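You operate a simulated robot arm through the tools that you are given. There is no shell and no other tool. Be economical: measure what you need, move in short steps, check, and stop when the job is done.

Carry out the task below with a simulated two-armed robot. There is one attempt and no reset: what you move stays moved.

Task
Put the black cuff on the top of the can load away on the shelf under the steel bench. Put the can marked "Pimbeiro" from the top of the can load on the clear end of the grey bench and the can that says "Jorvaste" on the tool shelf. Fetch the blue corner guard and set it on the blue sheet. Put the can labelled "Huddanir" from the top of the steel shelf on the blue pallet on the dispatch stand and the can that says "Orchava" on the top of the can load. Press the white tally button three times. Close the meter drawer. Take the uv meter and put it in the deep white tray. The order is free. Set down upright: black cuff, can, blue corner guard.

Only the result counts: the job must be done as asked and must still hold three seconds after the hand-in. Knocking over, shifting, dropping, spilling or breaking anything else fails it. Flat cloth is picked up by pressing the open fingertips on it (5 to 10 N) and closing them slowly along it; thin cloth reads only 2 to 8 mm in the jaws.

Robot
Two 7-joint arms with two-finger parallel grippers on one trunk, on a base that drives. Base frame: it is fixed to the floor where the robot stands at the start and does not move with it; the origin is under the middle of the robot, x ahead of it, y to its left, z up. Lengths are in mm, angles in degrees, forces in N, time in s.
The left shoulder is at the start at [50, 158, 1108], the right one opposite. With the tool pointing down near the work surface each hand reaches from about 100 to 580 mm from the robot's upright axis, wherever it stands, measured 20 degrees to its own side. Places, roughly: black cuff (7x7x9 cm) [700, -100, 900]; blue corner guard (5x5x8 cm) [-1300, -200, 600]; blue pallet on the dispatch stand [2900, 2200, 500]; blue sheet [750, 2750, 750]; clear end of the grey bench [-1300, -2500, 900]; deep white tray (30x20x8 cm) [12400, 7800, 800]; green can, plum can, reference can [-1250, 0, 1000]; jorvaste can, standard can, tea can [500, 0, 1000]; meter drawer [9200, 7100, 1100]; shelf under the steel bench [2900, -2600, 300]; tool shelf [600, -500, 600]; top of the can load [600, 0, 800]; uv meter [9750, 7250, 1000]; white tally button [-1600, -1100, 1000]. Payload 3.91 kg a hand.
The TCP of each hand is the grasp point between the finger pads, 30 mm short of the fingertips. In the tool frame z runs along the fingers and y along their closing line. The gripper opens to 110 mm. The fingers are 20 mm wide and 10 mm thick; the gripper's body (48 by 112 mm) begins 55 mm behind the TCP.
Orientation is that of the tool frame in the base frame, as a unit quaternion [w, x, y, z]. With the fingers straight down and closing along the base's y, the tool's x points along the base's -x, its y along +y and its z along -z.

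Tools
- The arms move only by the tool apply_moves. It takes "left_motion", "right_motion" or both (then of equal length, played together; a hand with none holds still); each is a list of rows, each a list of 7 numbers: the shift along the tool's x, y, z in units of 250 mm (1.0 is 250 mm), then the turn, a rotation vector about the tool's x, y, z in units of 180 degrees (1.0 is 180 degrees), then the gripper command, from -1 (fully open) to 1 (shut), values between in proportion. In form: [[tx, ty, tz, ax, ay, az, fingers], ...]. A call has 1 to 12 rows; each row is the pose to reach, as a shift and turn from the pose commanded when the call began, along the tool's axes at that moment. A call with a number of a shift or a turn outside -1 to 1 is refused whole. Each row takes 0.2 s and may step no farther than 50 mm and 8.6 degrees from the row before; otherwise, or with a gripper value out of range, the whole call is refused. Where a pose cannot be reached the arm comes as near as it can. A force on the tool above 40 N (or 10 N above the force at the start of the call, whichever is more), or a blocked arm, ends the call early, and 0.2 s more pass. The fingers move at their own pace (about 153 mm/s each) and stop on an object; they squeeze with about 28 N. The grip force told is the motor's: it shows also when the fingers shut on nothing. Time passes only in rows, and 0.2 s behind the last, so rows that repeat a pose let the fingers close. It gives the time, the measured TCP pose, the force on the tool (base axes), the opening and the grip force at its end, in the units of the frame above (readings bear some noise), with the torque about the TCP (base axes, N m) and any sound that the robot's microphone picked up, and new pictures: "views" is both (left out), scene, wrist or none (wrist: the cameras of the hands that moved).
- Cameras (640 x 400 px; columns grow to the right, rows downward): "scene" is now at [129.5, -14.9, 1246.5]; the picture's right is [-0.17, -0.99, 0.00], its down [-0.57, 0.10, -0.82] and it looks along [0.81, -0.14, -0.58] (base axes); focal length 250 px, centre (320, 200). "left" rides on the left gripper at [72, -17, -103] in its tool frame; the picture's right is [0.23, 0.97, 0.00], its down [-0.76, 0.18, -0.62] and it looks along [-0.61, 0.14, 0.78] (tool axes); focal length 222 px, centre (320, 200). "right" rides on the right gripper at [72, 17, -103] in its tool frame; the picture's right is [-0.23, 0.97, 0.00], its down [-0.76, -0.18, -0.62] and it looks along [-0.61, -0.14, 0.78] (tool axes); focal length 222 px, centre (320, 200). There is no depth. A picture from a camera that has moved, and an enlarged one, comes with that camera's place and axes in the base frame and with its lens.
- move_column(by): slides the trunk up (or, below 0, down) by that many mm; the arms and the scene camera ride with it, the base frame stays. It gives what a move gives, with no picture.
- roll_base(legs): drives the robot by 1 to 6 legs, each [ahead, turn to the left] in mm and degrees, along the robot's own axes; the way and the turn of a leg run together, so that a leg with both is an arc; at most 1500 mm and 180 degrees a leg. The arms and the cameras ride along, it lands a little off, and it stops where it bumps. It gives what a move gives, and a new picture of the scene camera.
- head_to(pan, tilt): turns the head with the scene camera to pan (to the left, within 80 degrees either way) and tilt (down, from -29 to 69), counted from straight ahead of the robot. It gives what a move gives, and a new picture of the scene camera.
- enlarge(camera, box): a new picture of the part [left, top, right, bottom] of that camera's present view, enlarged. No time passes.
- hand_in(): hands the job in; it is judged then, once.

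Go step by step. Nothing tells you exact positions but the pictures and the camera data: compare them with the known pose of the tool, close in by small moves and look again before you grip or let go. The budget is 483 turns and 360 pictures, counting those below and the enlarged ones. Unless the task says otherwise, let go and move clear before handing in.

The tools are called after "Request:" as a command line: name --argument value ..., lists and objects as JSON in quotes. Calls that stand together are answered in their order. apply_moves: Moves the arms, as the interface text tells. Its arguments: {"type":"object","properties":{"left_motion":{"type":"array","items":{"type":"array","items":{"type":"number"}}},"right_motion":{"type":"array","items":{"type":"array","items":{"type":"number"}}},"views":{"type":"string","enum":["both","scene","wrist","none"]}},"required":[]} The other tools are called the same way: move_column (by) slides the trunk up or down; roll_base (legs) drives the base; head_to (pan, tilt) turns the head that bears the scene camera; enlarge (camera, box) takes an enlarged picture of a part of a camera's view; hand_in () hands the job in.

At the start:

```text
time: 0.0
left_position: [428.9, 90.5, 1050.4]
left_tcp_rot: [0.0, -0.001, 1.0, 0.0]
left_force: [0.2, -0.7, 0.0]
left_wrist_torque: [0.0, -0.01, 0.0]
left_gripper_width: 110.0
left_gripper_force: 0.0
right_position: [332.9, -226.8, 1048.7]
right_tcp_rot: [0.001, 0.001, 1.0, 0.0]
right_force: [-0.1, 0.8, -0.1]
right_wrist_torque: [-0.02, -0.01, 0.0]
right_gripper_width: 109.7
right_gripper_force: 0.0
trunk travel left (down, up): [-350.0, 132.0]
robot x, y, heading: [-0.3, -2.8, -0.1]
head pan, tilt: [-9.7, 35.2]
```

scene: 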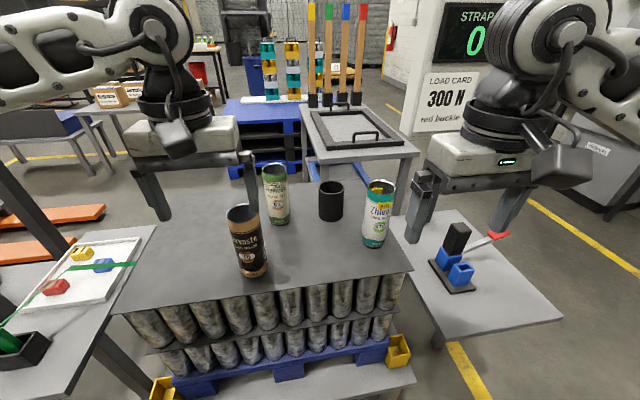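
right: 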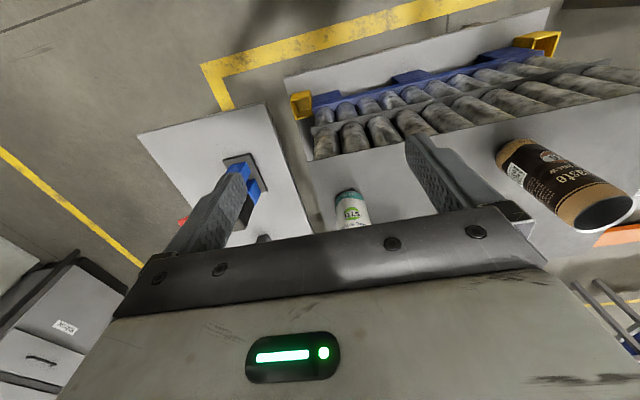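
left: 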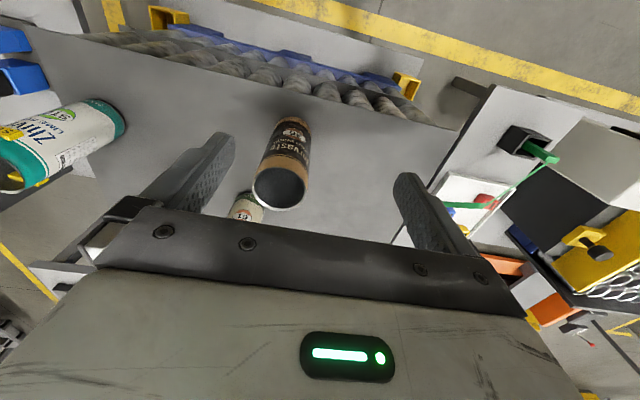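

I see three cans and the black cuff on the can load. First I read the labels up close.

Request:
enlarge --camera "scene" --box '[200, 150, 420, 290]'

Request:
head_to --pan -50 --tilt 45

```text
2.86 times, centred on (310, 220) of scene
camera zoom: at [129.5, -14.9, 1246.5], right [-0.17, -0.99, 0.0], down [-0.57, 0.1, -0.82], along [0.81, -0.14, -0.58], focal length 713 px, centre (349, 143)
```

zoom: 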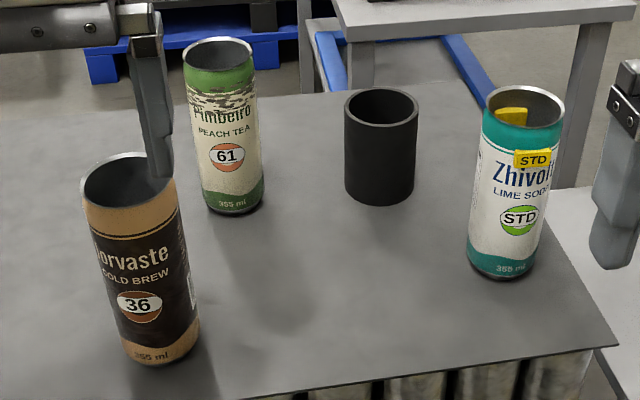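

```text
time: 1.1
left_position: [429.1, 90.6, 1049.6]
left_tcp_rot: [-0.001, 0.0, 1.0, -0.001]
left_force: [0.5, 0.4, 0.5]
left_wrist_torque: [-0.02, -0.01, 0.01]
left_gripper_width: 109.9
left_gripper_force: 0.1
right_position: [332.2, -226.5, 1049.7]
right_tcp_rot: [0.0, 0.0, 1.0, 0.0]
right_force: [0.2, 0.1, -0.2]
right_wrist_torque: [0.02, 0.01, 0.01]
right_gripper_width: 110.2
right_gripper_force: 0.0
trunk travel left (down, up): [-350.0, 132.0]
robot x, y, heading: [0.6, -2.9, -0.2]
head pan, tilt: [-50.0, 45.0]
camera scene: at [95.1, -62.3, 1232.1], right [-0.77, -0.64, 0.0], down [-0.45, 0.54, -0.71], along [0.46, -0.54, -0.71], focal length 250 px, centre (320, 200)
```

scene: 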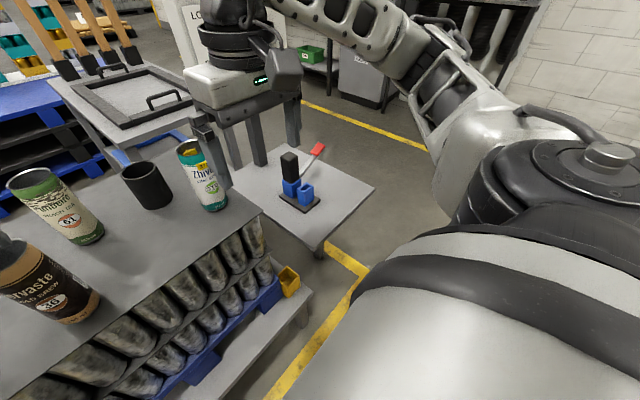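

The can load carries Jorvaste (near left), Pimbeiro (far left), the cuff and a standard can; the tool shelf is the low table on the right. I drive slightly closer so both arms can reach, then look.

Request:
roll_base --legs '[[110, 0]]'

Request:
head_to --pan 0 --tilt 42

```text
time: 2.2
left_position: [507.1, 90.3, 1049.2]
left_tcp_rot: [0.0, -0.001, 1.0, 0.001]
left_force: [-0.6, -0.1, 0.3]
left_wrist_torque: [-0.01, 0.0, -0.01]
left_gripper_width: 109.9
left_gripper_force: 0.1
right_position: [408.7, -227.7, 1049.1]
right_tcp_rot: [0.0, 0.001, 1.0, 0.0]
right_force: [-0.2, -1.1, -0.2]
right_wrist_torque: [-0.01, -0.01, 0.04]
right_gripper_width: 110.1
right_gripper_force: 0.1
trunk travel left (down, up): [-350.0, 132.0]
robot x, y, heading: [79.6, -1.1, 0.1]
head pan, tilt: [-50.0, 45.0]
stopped in leg 1: the robot was blocked; the commanded pose is now the measured one
camera scene: at [171.1, -62.5, 1232.1], right [-0.77, -0.64, 0.0], down [-0.45, 0.54, -0.71], along [0.45, -0.54, -0.71], focal length 250 px, centre (320, 200)
```

scene: 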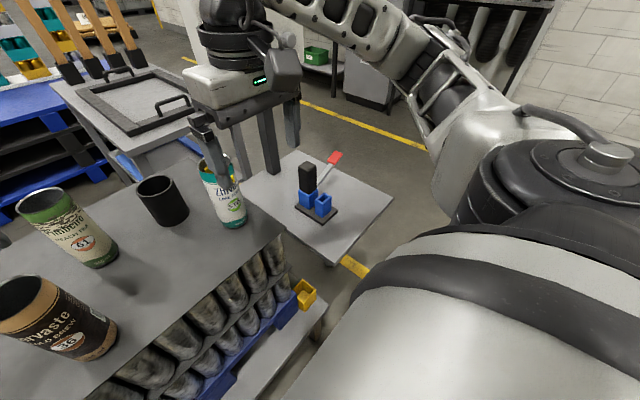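

```text
time: 3.4
left_position: [506.7, 90.8, 1050.7]
left_tcp_rot: [0.0, -0.001, 1.0, 0.001]
left_force: [0.5, 0.3, 0.4]
left_wrist_torque: [0.02, 0.0, 0.01]
left_gripper_width: 109.8
left_gripper_force: 0.0
right_position: [410.4, -227.6, 1047.8]
right_tcp_rot: [0.0, 0.0, 1.0, 0.0]
right_force: [0.1, 0.0, 0.5]
right_wrist_torque: [0.01, -0.01, 0.01]
right_gripper_width: 110.1
right_gripper_force: 0.0
trunk travel left (down, up): [-350.0, 132.0]
robot x, y, heading: [75.9, -3.8, -0.2]
head pan, tilt: [0.0, 42.0]
camera scene: at [203.2, -0.3, 1236.4], right [0.0, -1.0, 0.0], down [-0.67, 0.0, -0.74], along [0.74, 0.0, -0.67], focal length 250 px, centre (320, 200)
```

scene: 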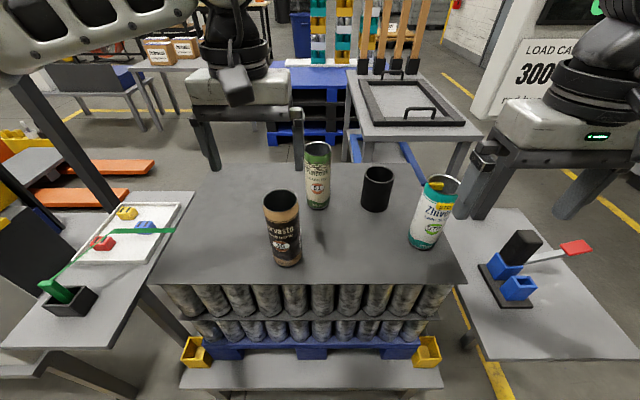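

Estimates (base frame): Jorvaste (499,62), Pimbeiro (652,6), cuff (656,-132), rims of cans at z≈968. I centre the left hand above Jorvaste and check with the wrist camera.

Request:
apply_moves --left_motion '[[0.03, -0.114, 0, 0, 0, 0, -1], [0.03, -0.114, 0.1, 0, 0, 0, -1]]' --views "both"

```text
time: 4.0
left_position: [498.3, 62.3, 1024.3]
left_tcp_rot: [-0.001, -0.001, 1.0, 0.001]
left_force: [-0.6, 0.8, 0.5]
left_wrist_torque: [-0.01, 0.04, -0.01]
left_gripper_width: 109.9
left_gripper_force: 0.0
right_position: [411.2, -226.0, 1049.1]
right_tcp_rot: [0.0, -0.001, 1.0, 0.0]
right_force: [0.1, 0.5, -0.5]
right_wrist_torque: [0.0, 0.02, 0.02]
right_gripper_width: 109.9
right_gripper_force: 0.0
trunk travel left (down, up): [-350.0, 132.0]
robot x, y, heading: [76.7, 0.9, -0.1]
head pan, tilt: [0.0, 42.0]
camera scene: at [203.3, -0.1, 1236.4], right [0.0, -1.0, 0.0], down [-0.67, 0.0, -0.74], along [0.74, 0.0, -0.67], focal length 250 px, centre (320, 200)
camera left: at [426.4, 45.4, 1128.1], right [-0.23, 0.97, 0.0], down [0.76, 0.18, 0.62], along [0.61, 0.14, -0.78], focal length 222 px, centre (320, 200)
```

scene: 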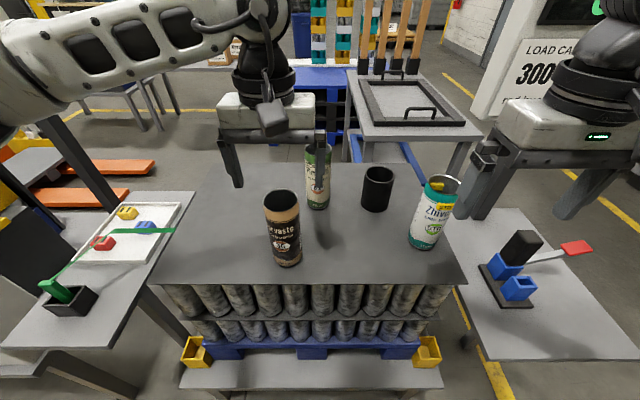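
left: 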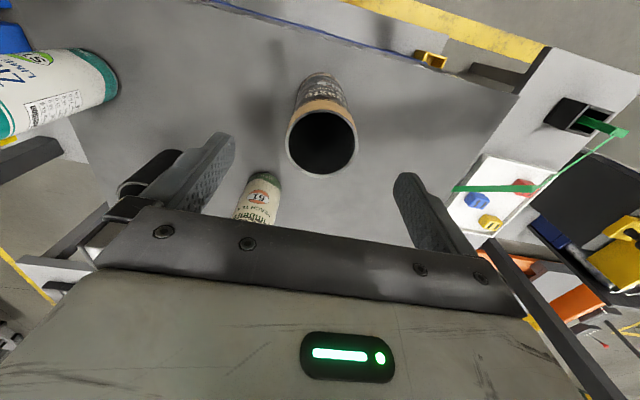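

Jorvaste rim is centred about (501,64,960). Descend, close and lift.

Request:
apply_moves --left_motion '[[-0.008, 0.006, 0.13, 0, 0, 0, -1], [-0.008, 0.006, 0.26, 0, 0, 0, -1], [-0.008, 0.006, 0.4, 0, 0, 0, -1], [-0.008, 0.006, 0.4, 0, 0, 0, 0.3], [-0.008, 0.006, 0.4, 0, 0, 0, 1], [-0.008, 0.006, 0.4, 0, 0, 0, 1]]' --views "both"

```text
time: 5.4
left_position: [500.1, 63.8, 924.9]
left_tcp_rot: [-0.001, -0.001, 1.0, 0.001]
left_force: [0.9, -0.4, 0.1]
left_wrist_torque: [-0.02, 0.02, 0.03]
left_gripper_width: 55.9
left_gripper_force: 28.1
right_position: [410.0, -227.6, 1048.1]
right_tcp_rot: [0.0, 0.0, 1.0, 0.0]
right_force: [0.3, 0.6, -0.2]
right_wrist_torque: [-0.02, -0.01, -0.01]
right_gripper_width: 110.1
right_gripper_force: 0.0
trunk travel left (down, up): [-350.0, 132.0]
robot x, y, heading: [77.0, -2.0, 0.0]
head pan, tilt: [0.0, 42.0]
camera scene: at [203.3, -0.2, 1236.3], right [0.0, -1.0, 0.0], down [-0.67, 0.0, -0.74], along [0.74, 0.0, -0.67], focal length 250 px, centre (320, 200)
camera left: at [427.9, 47.6, 1029.0], right [-0.23, 0.97, 0.0], down [0.76, 0.18, 0.62], along [0.6, 0.14, -0.78], focal length 222 px, centre (320, 200)
```

scene: 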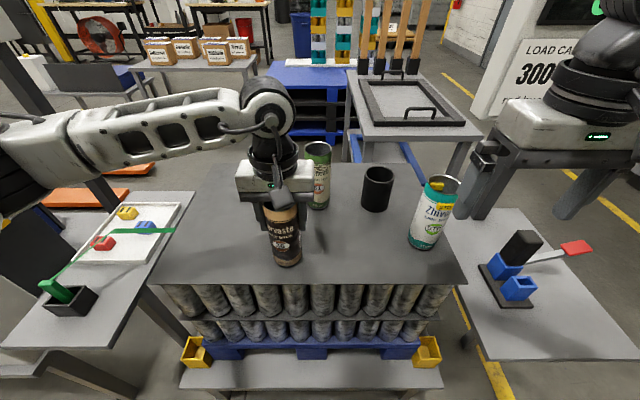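
left: 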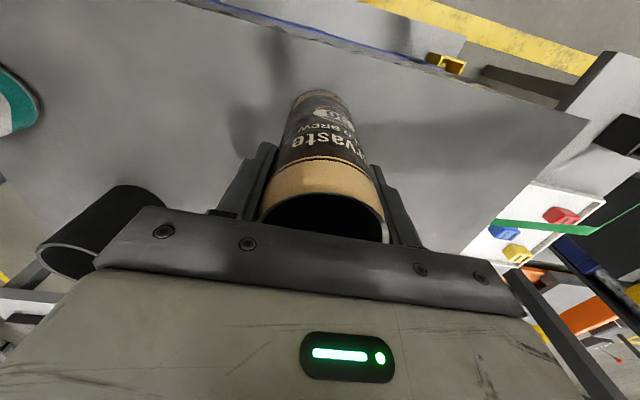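

Gripped Jorvaste. Lift it straight up, then carry it to the left clear of the load.

Request:
apply_moves --left_motion '[[0, 0, -0.1, 0, 0, 0, 1], [0, 0, -0.25, 0, 0, 0, 1], [0, 0, -0.4, 0, 0, 0, 1], [0, 0, -0.55, 0, 0, 0, 1], [0, 0, -0.7, 0, 0, 0, 1], [0.1, 0.15, -0.7, 0, 0, 0, 1], [0.2, 0.3, -0.7, 0, 0, 0, 1], [0.3, 0.45, -0.7, 0, 0, 0, 1], [0.4, 0.6, -0.7, 0, 0, 0, 1], [0.5, 0.75, -0.7, 0, 0, 0, 1]]' --views "scene"

```text
time: 7.6
left_position: [375.2, 252.2, 1099.3]
left_tcp_rot: [-0.001, 0.0, 1.0, 0.001]
left_force: [-0.4, 0.4, -0.4]
left_wrist_torque: [0.03, 0.04, -0.02]
left_gripper_width: 56.1
left_gripper_force: 28.3
right_position: [409.9, -227.4, 1049.3]
right_tcp_rot: [-0.001, 0.0, 1.0, 0.0]
right_force: [-0.9, -0.4, 0.0]
right_wrist_torque: [-0.03, 0.05, 0.0]
right_gripper_width: 110.2
right_gripper_force: 0.0
trunk travel left (down, up): [-350.0, 132.0]
robot x, y, heading: [74.7, 2.5, 0.1]
head pan, tilt: [0.0, 42.0]
camera scene: at [202.8, 0.2, 1236.4], right [0.0, -1.0, 0.0], down [-0.67, 0.0, -0.74], along [0.74, 0.0, -0.67], focal length 250 px, centre (320, 200)
```

scene: 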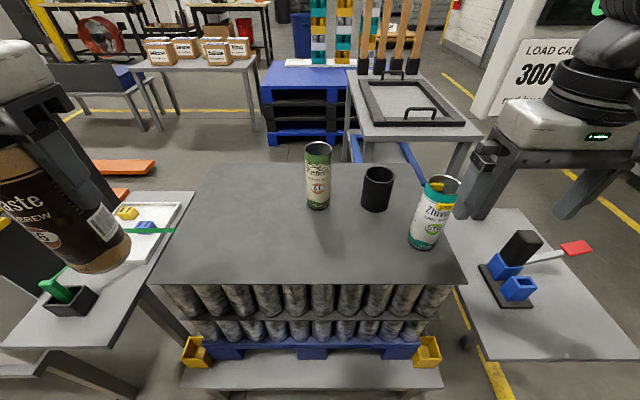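

Now the right hand goes over to Pimbeiro, approx (670,4).

Request:
apply_moves --right_motion '[[-0.12, 0.115, 0, 0, 0, 0, -1], [-0.24, 0.23, 0, 0, 0, 0, -1], [-0.36, 0.345, 0, 0, 0, 0, -1], [-0.48, 0.46, 0, 0, 0, 0, -1], [-0.6, 0.575, 0, 0, 0, 0, -1], [-0.72, 0.69, 0, 0, 0, 0, -1], [-0.84, 0.81, 0, 0, 0, 0, -1], [-0.94, 0.92, 0, 0, 0, 0, -1]]' --views "both"

```text
time: 9.4
left_position: [376.4, 251.7, 1099.8]
left_tcp_rot: [-0.001, -0.001, 1.0, 0.0]
left_force: [0.6, 0.0, -0.9]
left_wrist_torque: [-0.03, -0.01, -0.03]
left_gripper_width: 56.0
left_gripper_force: 28.0
right_position: [646.0, 3.7, 1048.3]
right_tcp_rot: [0.001, -0.001, 1.0, -0.001]
right_force: [-0.1, 0.2, 1.1]
right_wrist_torque: [0.02, -0.02, -0.01]
right_gripper_width: 110.3
right_gripper_force: 0.1
trunk travel left (down, up): [-350.0, 132.0]
robot x, y, heading: [78.3, -1.8, -0.1]
head pan, tilt: [0.0, 42.0]
camera scene: at [203.0, 0.8, 1236.4], right [0.0, -1.0, 0.0], down [-0.67, 0.0, -0.74], along [0.74, 0.0, -0.67], focal length 250 px, centre (320, 200)
camera right: at [571.5, 20.0, 1152.2], right [0.22, 0.97, 0.0], down [0.76, -0.17, 0.62], along [0.61, -0.14, -0.78], focal length 222 px, centre (320, 200)
```

scene: 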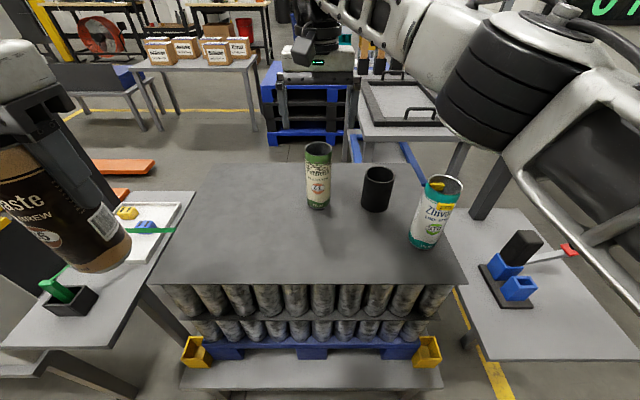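
right: 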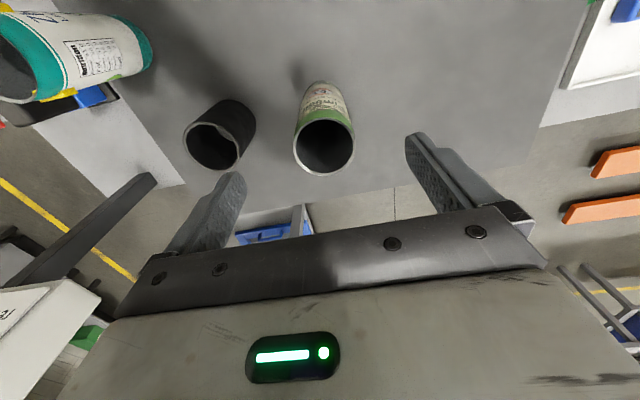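

Pimbeiro rim is at about (660,3,960). Descend, close.

Request:
apply_moves --right_motion '[[-0.056, 0, 0.12, 0, 0, 0, -1], [-0.056, 0, 0.24, 0, 0, 0, -1], [-0.056, 0, 0.36, 0, 0, 0, -1], [-0.056, 0, 0.493, 0, 0, 0, -1], [-0.056, 0, 0.493, 0, 0, 0, 0.3], [-0.056, 0, 0.493, 0, 0, 0, 1], [-0.056, 0, 0.493, 0, 0, 0, 1]]' --views "both"

```text
time: 11.0
left_position: [376.6, 250.4, 1100.6]
left_tcp_rot: [-0.001, -0.001, 1.0, 0.0]
left_force: [-0.5, -0.6, -0.3]
left_wrist_torque: [0.01, 0.02, -0.01]
left_gripper_width: 56.2
left_gripper_force: 28.5
right_position: [659.0, 2.4, 924.3]
right_tcp_rot: [0.0, 0.001, 1.0, 0.0]
right_force: [0.2, -0.5, -0.2]
right_wrist_torque: [-0.01, 0.0, 0.04]
right_gripper_width: 56.1
right_gripper_force: 28.0
trunk travel left (down, up): [-350.0, 132.0]
robot x, y, heading: [80.6, 0.8, 0.1]
head pan, tilt: [0.0, 42.0]
camera scene: at [203.2, -0.2, 1236.3], right [0.0, -1.0, 0.0], down [-0.67, 0.0, -0.74], along [0.74, 0.0, -0.67], focal length 250 px, centre (320, 200)
camera right: at [586.0, 18.4, 1028.7], right [0.23, 0.97, 0.0], down [0.76, -0.18, 0.62], along [0.61, -0.14, -0.78], focal length 222 px, centre (320, 200)
```

scene: 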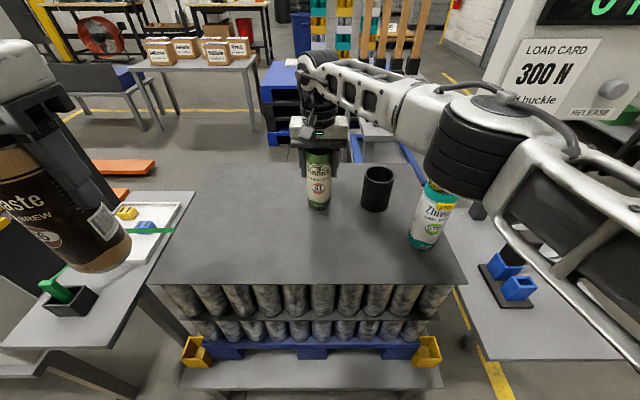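
right: 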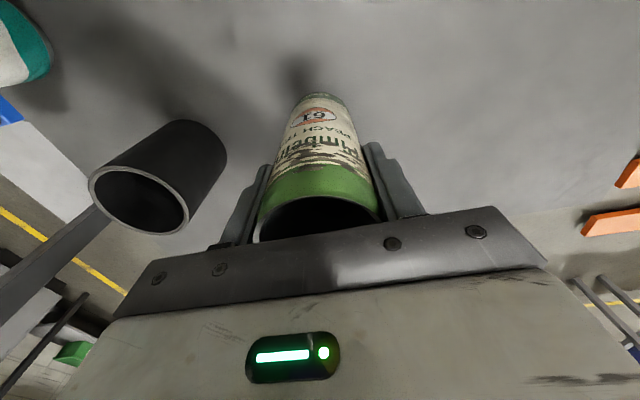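

Lift Pimbeiro, then retract.

Request:
apply_moves --right_motion '[[0, 0, -0.1, 0, 0, 0, 1], [0, 0, -0.25, 0, 0, 0, 1], [0, 0, -0.4, 0, 0, 0, 1], [0.08, 0, -0.53, 0, 0, 0, 1], [0.18, 0, -0.65, 0, 0, 0, 1], [0.3, 0, -0.75, 0, 0, 0, 1], [0.45, 0, -0.82, 0, 0, 0, 1], [0.62, -0.05, -0.82, 0, 0, 0, 1], [0.79, -0.1, -0.82, 0, 0, 0, 1], [0.95, -0.15, -0.82, 0, 0, 0, 1], [1.0, -0.32, -0.82, 0, 0, 0, 1], [1.0, -0.51, -0.82, 0, 0, 0, 1]]' --views "scene"

```text
time: 13.6
left_position: [376.6, 250.7, 1101.4]
left_tcp_rot: [-0.001, -0.001, 1.0, 0.002]
left_force: [-0.5, 0.3, 0.1]
left_wrist_torque: [-0.02, 0.0, 0.03]
left_gripper_width: 56.0
left_gripper_force: 28.1
right_position: [408.1, -126.9, 1130.5]
right_tcp_rot: [-0.001, 0.0, 1.0, 0.0]
right_force: [-0.1, -0.3, 0.2]
right_wrist_torque: [0.0, 0.0, 0.01]
right_gripper_width: 55.9
right_gripper_force: 27.9
trunk travel left (down, up): [-350.0, 132.0]
robot x, y, heading: [77.6, -0.7, -0.1]
head pan, tilt: [0.0, 42.0]
camera scene: at [203.1, -0.9, 1236.4], right [0.0, -1.0, 0.0], down [-0.67, 0.0, -0.74], along [0.74, 0.0, -0.67], focal length 250 px, centre (320, 200)
```

scene: 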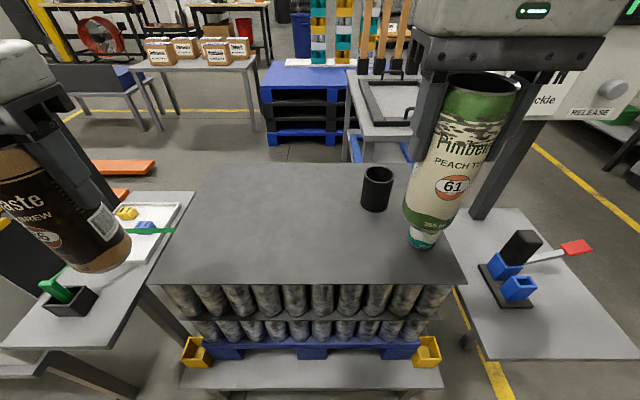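

Both cans are held. I back off and turn right to face the area beside the tool shelf, checking the floor there.

Request:
roll_base --legs '[[-350, 0], [0, -90]]'

Request:
head_to --pan 20 --tilt 25

```text
time: 19.7
left_position: [-27.1, -302.8, 1100.9]
left_tcp_rot: [0.0, 0.71, 0.704, 0.001]
left_force: [-0.3, 0.9, 0.7]
left_wrist_torque: [0.01, 0.01, 0.0]
left_gripper_width: 55.8
left_gripper_force: 28.3
right_position: [-405.7, -330.8, 1130.9]
right_tcp_rot: [0.0, 0.711, 0.703, 0.0]
right_force: [0.4, -0.2, 0.7]
right_wrist_torque: [-0.04, -0.02, -0.01]
right_gripper_width: 55.9
right_gripper_force: 27.6
trunk travel left (down, up): [-350.0, 132.0]
robot x, y, heading: [-273.5, 2.2, -90.6]
head pan, tilt: [0.0, 42.0]
camera scene: at [-273.8, -123.6, 1236.4], right [-1.0, 0.01, 0.0], down [0.01, 0.67, -0.74], along [-0.01, -0.74, -0.67], focal length 250 px, centre (320, 200)
```

scene: 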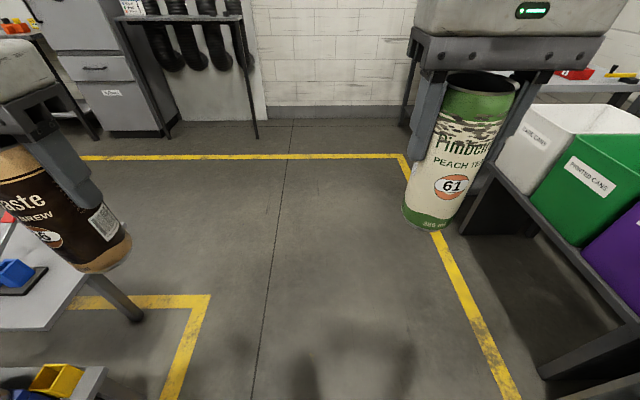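

```text
time: 20.6
left_position: [-27.7, -302.7, 1101.2]
left_tcp_rot: [-0.001, 0.711, 0.703, 0.001]
left_force: [-0.1, -0.6, -0.2]
left_wrist_torque: [0.02, -0.01, 0.04]
left_gripper_width: 56.2
left_gripper_force: 28.0
right_position: [-404.6, -330.4, 1131.2]
right_tcp_rot: [0.0, 0.711, 0.703, 0.0]
right_force: [-0.2, -0.1, 0.2]
right_wrist_torque: [-0.01, 0.03, -0.01]
right_gripper_width: 56.4
right_gripper_force: 28.0
trunk travel left (down, up): [-350.0, 132.0]
robot x, y, heading: [-275.9, -2.1, -90.3]
head pan, tilt: [20.0, 25.0]
camera scene: at [-242.3, -127.0, 1262.6], right [-0.94, -0.33, 0.0], down [-0.14, 0.4, -0.91], along [0.3, -0.86, -0.42], focal length 250 px, centre (320, 200)
```

scene: 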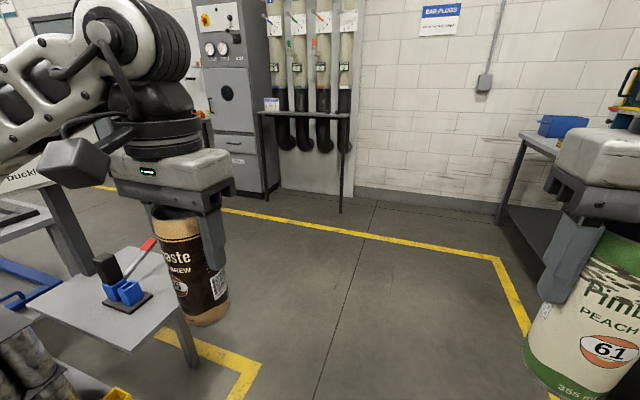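

The floor is clear; I drive to stand in front of the tool shelf's right part.

Request:
roll_base --legs '[[790, 0], [0, 90], [270, 0]]'

Request:
head_to --pan 15 --tilt 50

```text
time: 30.2
left_position: [283.2, -530.7, 1099.6]
left_tcp_rot: [-0.001, -0.005, 1.0, 0.0]
left_force: [0.0, -0.7, -0.3]
left_wrist_torque: [-0.01, -0.02, -0.01]
left_gripper_width: 56.1
left_gripper_force: 27.9
right_position: [320.1, -908.1, 1130.1]
right_tcp_rot: [-0.001, -0.004, 1.0, 0.0]
right_force: [0.0, 0.7, -0.5]
right_wrist_torque: [-0.02, 0.03, 0.0]
right_gripper_width: 56.3
right_gripper_force: 27.7
trunk travel left (down, up): [-350.0, 132.0]
robot x, y, heading: [-15.9, -785.7, 0.4]
head pan, tilt: [20.0, 25.0]
camera scene: at [115.4, -753.7, 1262.5], right [0.35, -0.94, 0.0], down [-0.4, -0.15, -0.91], along [0.85, 0.32, -0.42], focal length 250 px, centre (320, 200)
```

scene: 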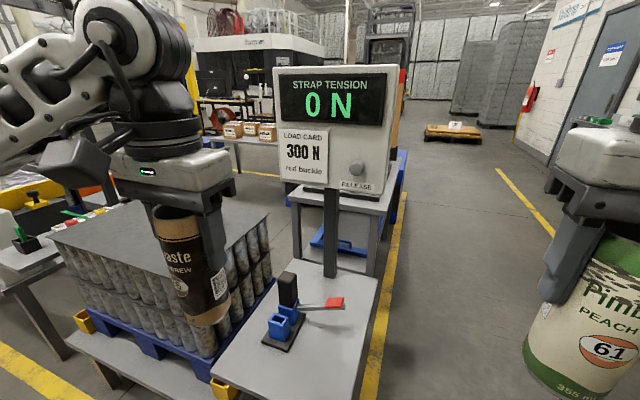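

```text
time: 31.1
left_position: [282.7, -532.2, 1100.8]
left_tcp_rot: [-0.001, -0.006, 1.0, 0.001]
left_force: [-0.2, -0.1, 0.2]
left_wrist_torque: [-0.02, -0.02, 0.01]
left_gripper_width: 56.1
left_gripper_force: 28.4
right_position: [319.7, -908.5, 1130.4]
right_tcp_rot: [0.0, -0.004, 1.0, 0.0]
right_force: [-0.3, -0.4, -0.1]
right_wrist_torque: [0.0, 0.01, -0.03]
right_gripper_width: 56.2
right_gripper_force: 28.5
trunk travel left (down, up): [-350.0, 132.0]
robot x, y, heading: [-15.9, -785.8, 0.8]
head pan, tilt: [15.0, 50.0]
camera scene: at [102.9, -765.3, 1225.2], right [0.27, -0.96, 0.0], down [-0.74, -0.2, -0.64], along [0.62, 0.17, -0.77], focal length 250 px, centre (320, 200)
```

scene: 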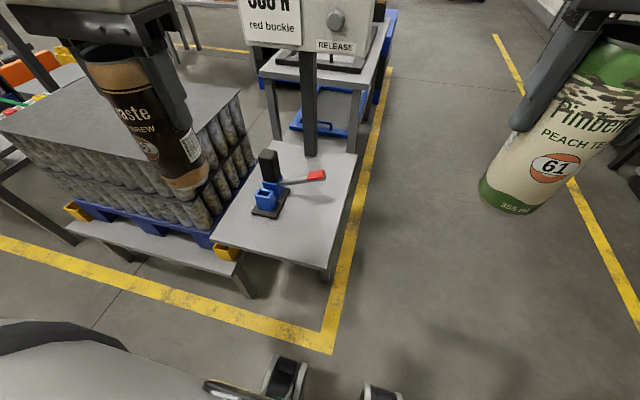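

The shelf is at z≈600 spanning x 372–860, y -710 – -374; its front right corner is clear. I lower the trunk and bring Jorvaste over (450,-625).

Request:
move_column --by -180

Request:
apply_moves --left_motion '[[-0.17, -0.09, 0, 0, 0, 0, 1], [-0.34, -0.19, 0, 0, 0, 0, 1], [-0.5, -0.28, 0, 0, 0, 0, 1], [-0.67, -0.37, 0, 0, 0, 0, 1], [-0.67, -0.37, 0.2, 0, 0, 0, 1], [-0.67, -0.37, 0.4, 0, 0, 0, 1], [-0.67, -0.37, 0.55, 0, 0, 0, 1]]' --views "both"

```text
time: 33.1
left_position: [282.3, -531.9, 919.9]
left_tcp_rot: [-0.001, -0.004, 1.0, 0.001]
left_force: [0.6, 0.2, -0.5]
left_wrist_torque: [0.0, 0.01, 0.01]
left_gripper_width: 56.1
left_gripper_force: 27.6
right_position: [319.4, -909.0, 950.8]
right_tcp_rot: [0.0, -0.004, 1.0, 0.0]
right_force: [0.4, -0.4, 0.6]
right_wrist_torque: [0.0, 0.04, -0.02]
right_gripper_width: 56.5
right_gripper_force: 27.8
trunk travel left (down, up): [-170.0, 312.0]
robot x, y, heading: [-12.7, -784.4, 0.4]
head pan, tilt: [15.0, 50.0]
```

```text
time: 34.7
left_position: [451.7, -624.8, 783.7]
left_tcp_rot: [0.0, -0.005, 1.0, 0.001]
left_force: [-0.5, -0.4, 0.9]
left_wrist_torque: [0.01, 0.03, -0.01]
left_gripper_width: 56.1
left_gripper_force: 27.8
right_position: [320.0, -909.1, 950.3]
right_tcp_rot: [0.0, -0.004, 1.0, 0.0]
right_force: [-1.1, 0.2, 0.3]
right_wrist_torque: [0.01, 0.01, -0.01]
right_gripper_width: 56.4
right_gripper_force: 27.8
trunk travel left (down, up): [-170.0, 312.0]
robot x, y, heading: [-12.2, -788.5, 0.3]
head pan, tilt: [15.0, 50.0]
camera scene: at [102.8, -765.4, 1045.2], right [0.27, -0.96, 0.0], down [-0.74, -0.2, -0.64], along [0.62, 0.17, -0.77], focal length 250 px, centre (320, 200)
camera left: at [378.9, -641.3, 887.9], right [-0.24, 0.97, 0.0], down [0.76, 0.19, 0.62], along [0.6, 0.15, -0.78], focal length 222 px, centre (320, 200)
```

scene: 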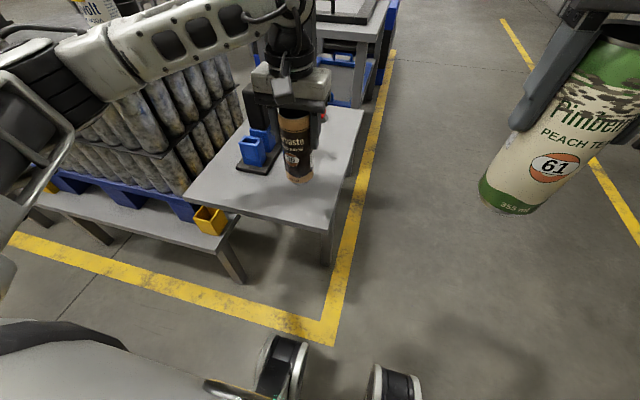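
left: 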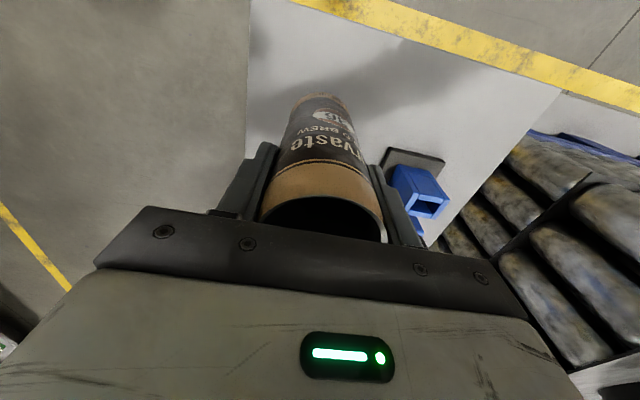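

Clear below. I lower toward contact in small steps.

Request:
apply_moves --left_motion '[[0, 0, 0.1, 0, 0, 0, 1], [0, 0, 0.18, 0, 0, 0, 1], [0, 0, 0.2, 0, 0, 0, 1], [0, 0, 0.212, 0, 0, 0, 1], [0, 0, 0.224, 0, 0, 0, 1]]' --views "scene"

```text
time: 35.9
left_position: [451.5, -623.0, 730.6]
left_tcp_rot: [0.005, -0.006, 1.0, -0.001]
left_force: [0.4, 1.9, 28.0]
left_wrist_torque: [0.15, -0.07, 0.01]
left_gripper_width: 56.7
left_gripper_force: 28.5
right_position: [318.2, -909.3, 951.9]
right_tcp_rot: [0.001, -0.004, 1.0, 0.001]
right_force: [-0.4, -0.5, 1.0]
right_wrist_torque: [-0.01, 0.0, 0.0]
right_gripper_width: 56.4
right_gripper_force: 27.8
trunk travel left (down, up): [-170.0, 312.0]
robot x, y, heading: [-17.4, -784.8, 0.5]
head pan, tilt: [15.0, 50.0]
camera scene: at [101.3, -765.8, 1045.8], right [0.27, -0.96, 0.0], down [-0.74, -0.2, -0.64], along [0.62, 0.17, -0.76], focal length 250 px, centre (320, 200)
```

scene: 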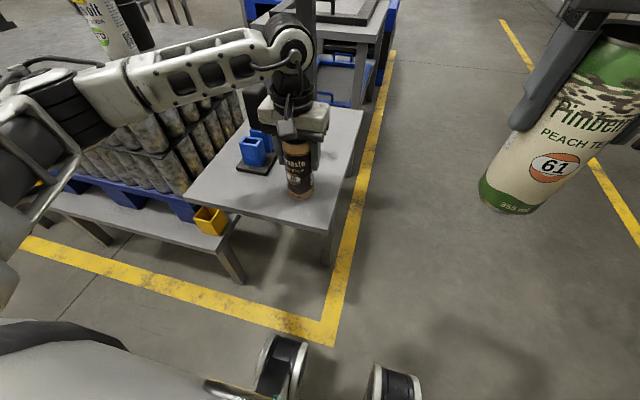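

Contact made. Relieve slightly, open, and rise straight up.

Request:
apply_moves --left_motion '[[0, 0, -0.01, 0, 0, 0, 1], [0, 0, -0.01, 0, 0, 0, 0.3], [0, 0, -0.01, 0, 0, 0, -1], [0, 0, -0.01, 0, 0, 0, -1], [0, 0, -0.18, 0, 0, 0, -1], [0, 0, -0.36, 0, 0, 0, -1], [0, 0, -0.54, 0, 0, 0, -1], [0, 0, -0.72, 0, 0, 0, -1]]' --views "both"

```text
time: 37.7
left_position: [450.7, -623.9, 906.7]
left_tcp_rot: [-0.002, -0.005, 1.0, 0.001]
left_force: [-0.2, 1.0, -0.4]
left_wrist_torque: [0.03, 0.01, 0.04]
left_gripper_width: 109.8
left_gripper_force: 0.0
right_position: [321.0, -909.5, 950.9]
right_tcp_rot: [0.0, -0.005, 1.0, 0.0]
right_force: [-0.4, -0.4, 0.4]
right_wrist_torque: [0.0, 0.04, 0.01]
right_gripper_width: 56.4
right_gripper_force: 28.2
trunk travel left (down, up): [-170.0, 312.0]
robot x, y, heading: [-19.1, -785.4, 0.6]
head pan, tilt: [15.0, 50.0]
camera scene: at [102.7, -765.4, 1045.1], right [0.27, -0.96, 0.0], down [-0.74, -0.2, -0.64], along [0.62, 0.17, -0.77], focal length 250 px, centre (320, 200)
camera left: at [378.1, -641.2, 1011.2], right [-0.24, 0.97, 0.0], down [0.76, 0.18, 0.62], along [0.6, 0.15, -0.78], focal length 222 px, centre (320, 200)
```

scene: 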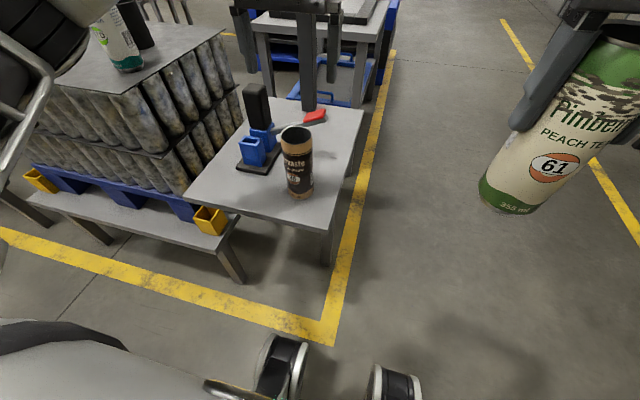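
left: 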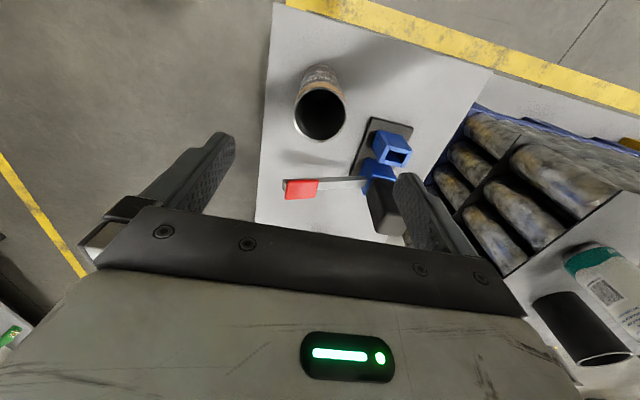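

Jorvaste stands on the tool shelf. I retract the arm, raise the trunk, and back away.

Request:
apply_moves --left_motion '[[0.15, 0.05, -0.1, 0, 0, 0, -1], [0.3, 0.1, -0.1, 0, 0, 0, -1], [0.45, 0.15, -0.1, 0, 0, 0, -1], [0.6, 0.2, -0.1, 0, 0, 0, -1]]' --views "none"

Request:
move_column --by 180

Request:
roll_base --legs '[[-350, 0], [0, -127]]'

Request:
head_to --pan 0 --tilt 20

```text
time: 38.7
left_position: [299.9, -574.7, 931.1]
left_tcp_rot: [-0.001, -0.006, 1.0, 0.001]
left_force: [0.0, 0.6, 0.2]
left_wrist_torque: [-0.05, 0.04, -0.01]
left_gripper_width: 109.7
left_gripper_force: 0.0
right_position: [320.4, -909.3, 950.7]
right_tcp_rot: [0.0, -0.005, 1.0, 0.0]
right_force: [0.2, 1.1, -0.4]
right_wrist_torque: [0.01, 0.01, -0.01]
right_gripper_width: 56.5
right_gripper_force: 28.0
trunk travel left (down, up): [-170.0, 312.0]
robot x, y, heading: [-14.2, -787.7, 0.5]
head pan, tilt: [15.0, 50.0]
```

```text
time: 40.7
left_position: [301.7, -574.8, 1111.7]
left_tcp_rot: [-0.001, -0.005, 1.0, 0.001]
left_force: [0.3, 0.3, -0.2]
left_wrist_torque: [-0.01, 0.01, -0.06]
left_gripper_width: 110.2
left_gripper_force: 0.1
right_position: [319.7, -908.7, 1130.4]
right_tcp_rot: [0.001, -0.005, 1.0, 0.0]
right_force: [0.0, -0.1, -0.2]
right_wrist_torque: [-0.01, 0.02, 0.0]
right_gripper_width: 56.5
right_gripper_force: 28.1
trunk travel left (down, up): [-350.0, 132.0]
robot x, y, heading: [-14.9, -787.8, 0.6]
head pan, tilt: [15.0, 50.0]
```

```text
time: 48.2
left_position: [-384.2, -1169.5, 1111.8]
left_tcp_rot: [0.0, 0.892, 0.452, 0.001]
left_force: [0.3, -0.4, -0.2]
left_wrist_torque: [-0.02, 0.04, -0.02]
left_gripper_width: 110.3
left_gripper_force: 0.1
right_position: [-665.2, -983.6, 1131.2]
right_tcp_rot: [0.0, 0.892, 0.452, 0.0]
right_force: [0.2, 0.1, 0.5]
right_wrist_torque: [0.01, 0.05, 0.01]
right_gripper_width: 56.2
right_gripper_force: 28.2
trunk travel left (down, up): [-350.0, 132.0]
robot x, y, heading: [-362.5, -791.2, -126.6]
head pan, tilt: [15.0, 50.0]
camera scene: at [-414.0, -893.4, 1225.1], right [-0.93, 0.36, 0.0], down [0.28, 0.71, -0.64], along [-0.23, -0.6, -0.77], focal length 250 px, centre (320, 200)
```

scene: 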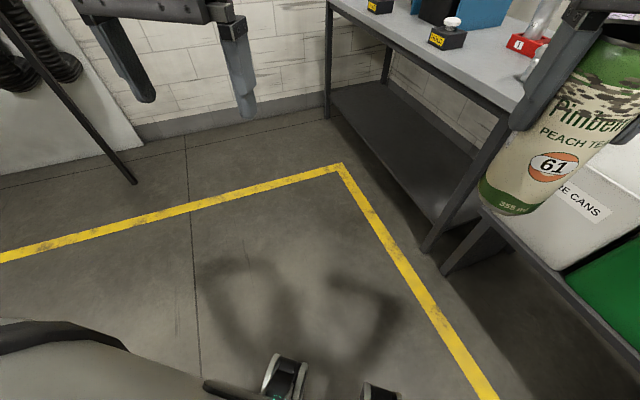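

```text
time: 49.1
left_position: [-384.8, -1169.5, 1112.2]
left_tcp_rot: [0.0, 0.892, 0.452, 0.001]
left_force: [-0.1, 0.1, 0.1]
left_wrist_torque: [-0.02, 0.0, 0.05]
left_gripper_width: 110.1
left_gripper_force: 0.0
right_position: [-665.1, -983.5, 1130.2]
right_tcp_rot: [0.0, 0.892, 0.452, -0.001]
right_force: [0.8, -0.1, -0.2]
right_wrist_torque: [0.03, -0.01, 0.02]
right_gripper_width: 56.5
right_gripper_force: 27.7
trunk travel left (down, up): [-350.0, 132.0]
robot x, y, heading: [-368.4, -787.5, -126.4]
head pan, tilt: [0.0, 20.0]
camera scene: at [-441.1, -896.8, 1270.6], right [-0.81, 0.59, 0.0], down [0.2, 0.28, -0.94], along [-0.56, -0.76, -0.34], focal length 250 px, centre (320, 200)
```

scene: 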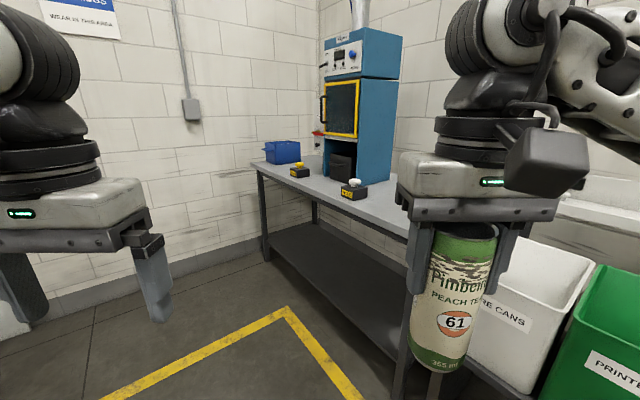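

The grey bench runs along x≈-1080 with oven, blue box and two push buttons. I drive closer to its far end to find the clear end.

Request:
roll_base --legs '[[0, 27], [1250, 0], [0, -80]]'

```text
time: 60.2
left_position: [-883.5, -2232.9, 1112.3]
left_tcp_rot: [0.001, 1.0, 0.006, 0.001]
left_force: [0.7, 0.0, -0.8]
left_wrist_torque: [-0.02, 0.0, 0.0]
left_gripper_width: 110.0
left_gripper_force: 0.1
right_position: [-900.4, -1898.9, 1130.3]
right_tcp_rot: [0.0, 1.0, 0.005, 0.0]
right_force: [-0.4, -0.9, 0.3]
right_wrist_torque: [-0.03, 0.01, 0.01]
right_gripper_width: 56.2
right_gripper_force: 27.6
trunk travel left (down, up): [-350.0, 132.0]
robot x, y, heading: [-564.5, -2016.8, -179.5]
head pan, tilt: [0.0, 20.0]
camera scene: at [-696.9, -2022.3, 1270.7], right [-0.01, 1.0, 0.0], down [0.34, 0.0, -0.94], along [-0.94, -0.01, -0.34], focal length 250 px, centre (320, 200)
```

scene: 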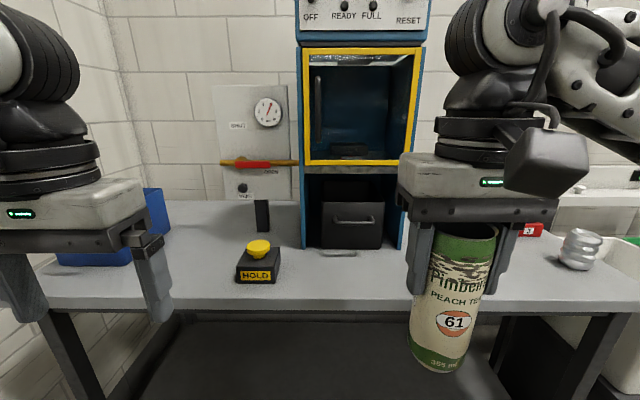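

Pan left to see the bench's left end.

Request:
head_to --pan 28 --tilt 30

Request:
head_to --pan -30 --tilt 30

```text
time: 61.2
left_position: [-882.0, -2233.3, 1112.0]
left_tcp_rot: [0.001, 1.0, 0.006, 0.001]
left_force: [0.5, 0.3, 0.0]
left_wrist_torque: [-0.05, -0.01, 0.02]
left_gripper_width: 109.9
left_gripper_force: 0.1
right_position: [-901.0, -1897.9, 1131.0]
right_tcp_rot: [-0.001, 1.0, 0.006, 0.001]
right_force: [0.2, -0.4, 0.1]
right_wrist_torque: [0.0, 0.0, -0.01]
right_gripper_width: 56.4
right_gripper_force: 28.1
trunk travel left (down, up): [-350.0, 132.0]
robot x, y, heading: [-565.2, -2017.3, -179.5]
head pan, tilt: [28.0, 30.0]
camera scene: at [-683.2, -2064.6, 1254.7], right [-0.48, 0.88, 0.0], down [0.44, 0.24, -0.87], along [-0.76, -0.41, -0.5], focal length 250 px, centre (320, 200)
```

scene: 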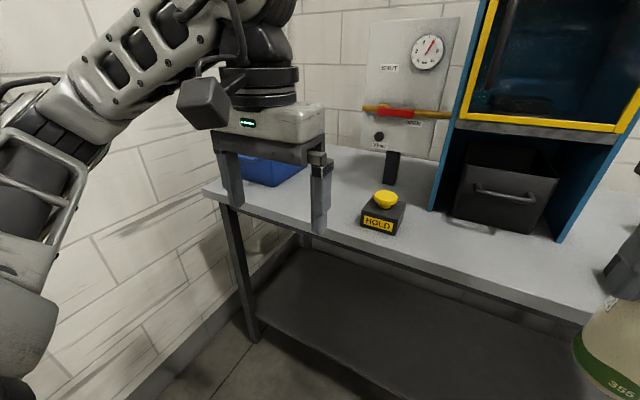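

```text
time: 62.4
left_position: [-881.2, -2233.1, 1112.7]
left_tcp_rot: [0.001, 1.0, 0.006, 0.001]
left_force: [0.9, 0.3, -0.7]
left_wrist_torque: [0.06, -0.03, 0.0]
left_gripper_width: 109.8
left_gripper_force: 0.3
right_position: [-900.0, -1897.6, 1130.4]
right_tcp_rot: [-0.001, 1.0, 0.006, 0.0]
right_force: [0.0, -0.6, -0.6]
right_wrist_torque: [-0.04, 0.03, -0.02]
right_gripper_width: 56.2
right_gripper_force: 28.1
trunk travel left (down, up): [-350.0, 132.0]
robot x, y, heading: [-561.3, -2022.1, -179.6]
head pan, tilt: [-30.0, 30.0]
camera scene: at [-682.5, -1977.1, 1254.6], right [0.49, 0.87, 0.0], down [0.44, -0.25, -0.87], along [-0.75, 0.43, -0.5], focal length 250 px, centre (320, 200)
```

scene: 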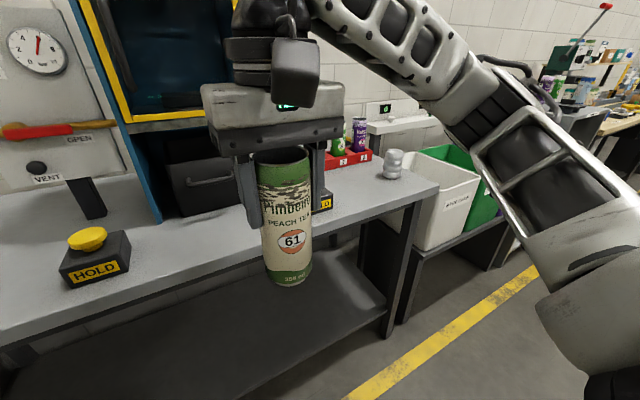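

The far left end near the blue box looks like the clear end. I move the left hand over it for a wrist view.

Request:
apply_moves --left_motion '[[-0.15, 0.1, 0, 0, 0, 0, -1], [-0.3, 0.2, 0, 0, 0, 0, -1], [-0.45, 0.3, 0, 0, 0, 0, -1], [-0.6, 0.4, 0, 0, 0, 0, -1]]' --views "wrist"

```text
time: 63.4
left_position: [-1030.5, -2335.0, 1110.3]
left_tcp_rot: [0.001, 1.0, 0.006, 0.001]
left_force: [0.1, -0.7, 0.0]
left_wrist_torque: [0.02, 0.0, -0.02]
left_gripper_width: 110.0
left_gripper_force: 0.1
right_position: [-900.4, -1899.3, 1130.6]
right_tcp_rot: [0.0, 1.0, 0.005, 0.001]
right_force: [0.0, 0.2, 0.0]
right_wrist_torque: [0.01, 0.01, -0.01]
right_gripper_width: 56.2
right_gripper_force: 27.8
trunk travel left (down, up): [-350.0, 132.0]
robot x, y, heading: [-568.2, -2017.8, -179.5]
head pan, tilt: [-30.0, 30.0]
camera left: at [-960.2, -2316.1, 1215.4], right [0.24, -0.97, 0.0], down [-0.76, -0.19, 0.62], along [-0.6, -0.15, -0.78], focal length 222 px, centre (320, 200)
```

left: 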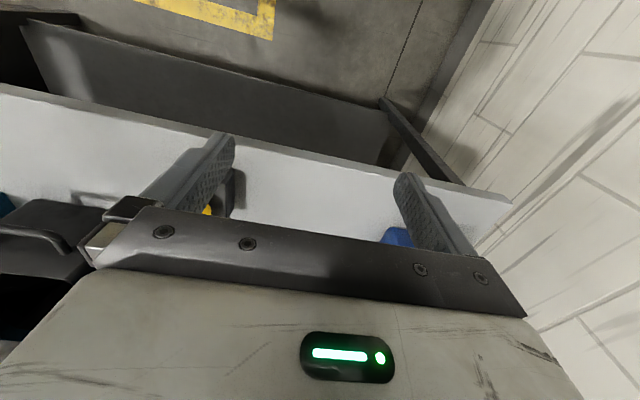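

Bench top z≈905, front edge x≈-1112, left end y≈-2720; the blue box sits around (-1300,-2550). I'll set Pimbeiro at about (-1200,-2420). Retract the left hand and reposition.

Request:
apply_moves --left_motion '[[0.16, -0.07, 0, 0, 0, 0, -1], [0.33, -0.14, 0, 0, 0, 0, -1], [0.5, -0.21, 0, 0, 0, 0, -1], [0.65, -0.27, 0, 0, 0, 0, -1]]' --views "none"

Request:
roll_base --legs '[[0, 90], [380, 0], [0, -90], [150, 0]]'

Request:
head_to --pan 0 --tilt 40

```text
time: 64.4
left_position: [-868.1, -2264.7, 1111.5]
left_tcp_rot: [0.001, 1.0, 0.006, 0.0]
left_force: [-0.5, -0.2, 0.6]
left_wrist_torque: [0.04, 0.01, -0.03]
left_gripper_width: 109.9
left_gripper_force: 0.0
right_position: [-900.3, -1897.1, 1131.3]
right_tcp_rot: [0.0, 1.0, 0.006, 0.0]
right_force: [-0.1, 0.6, 1.1]
right_wrist_torque: [0.01, 0.01, -0.04]
right_gripper_width: 56.0
right_gripper_force: 27.9
trunk travel left (down, up): [-350.0, 132.0]
robot x, y, heading: [-565.2, -2021.5, -179.2]
head pan, tilt: [-30.0, 30.0]
```

```text
time: 72.8
left_position: [-598.3, -2774.1, 1120.4]
left_tcp_rot: [0.002, 0.916, 0.4, -0.009]
left_force: [0.5, -0.2, 0.6]
left_wrist_torque: [0.04, -0.01, -0.03]
left_gripper_width: 109.8
left_gripper_force: 0.0
right_position: [-881.9, -2532.2, 1132.0]
right_tcp_rot: [0.006, 0.922, 0.386, -0.002]
right_force: [-0.4, -0.3, -0.1]
right_wrist_torque: [0.01, -0.02, 0.0]
right_gripper_width: 56.1
right_gripper_force: 27.8
trunk travel left (down, up): [-350.0, 132.0]
robot x, y, heading: [-560.7, -2392.2, -133.6]
head pan, tilt: [-30.0, 30.0]
stopped in leg 3: the robot was blocked; the commanded pose is now the measured one
camera scene: at [-671.8, -2434.5, 1255.9], right [-0.28, 0.96, -0.01], down [0.48, 0.13, -0.87], along [-0.83, -0.25, -0.5], focal length 250 px, centre (320, 200)
```

scene: 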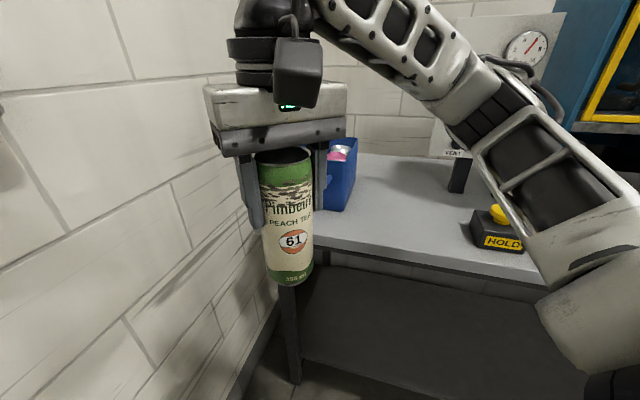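

```text
time: 73.7
left_position: [-594.2, -2773.3, 1119.6]
left_tcp_rot: [0.003, 0.917, 0.399, -0.007]
left_force: [0.1, 0.2, -0.7]
left_wrist_torque: [0.02, -0.01, 0.01]
left_gripper_width: 109.9
left_gripper_force: 0.0
right_position: [-881.9, -2530.7, 1133.9]
right_tcp_rot: [0.007, 0.922, 0.388, -0.004]
right_force: [0.2, -0.4, -0.8]
right_wrist_torque: [0.01, 0.0, -0.01]
right_gripper_width: 56.5
right_gripper_force: 28.2
trunk travel left (down, up): [-350.0, 132.0]
robot x, y, heading: [-564.8, -2392.2, -134.2]
head pan, tilt: [0.0, 40.0]
camera scene: at [-642.6, -2469.9, 1240.9], right [-0.72, 0.7, -0.01], down [0.44, 0.45, -0.77], along [-0.53, -0.56, -0.63], focal length 250 px, centre (320, 200)
```

scene: 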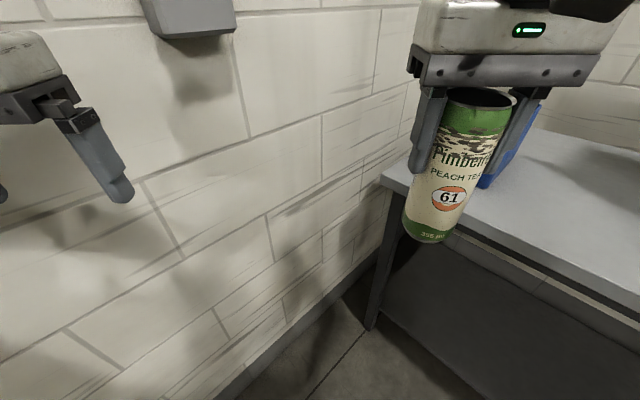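

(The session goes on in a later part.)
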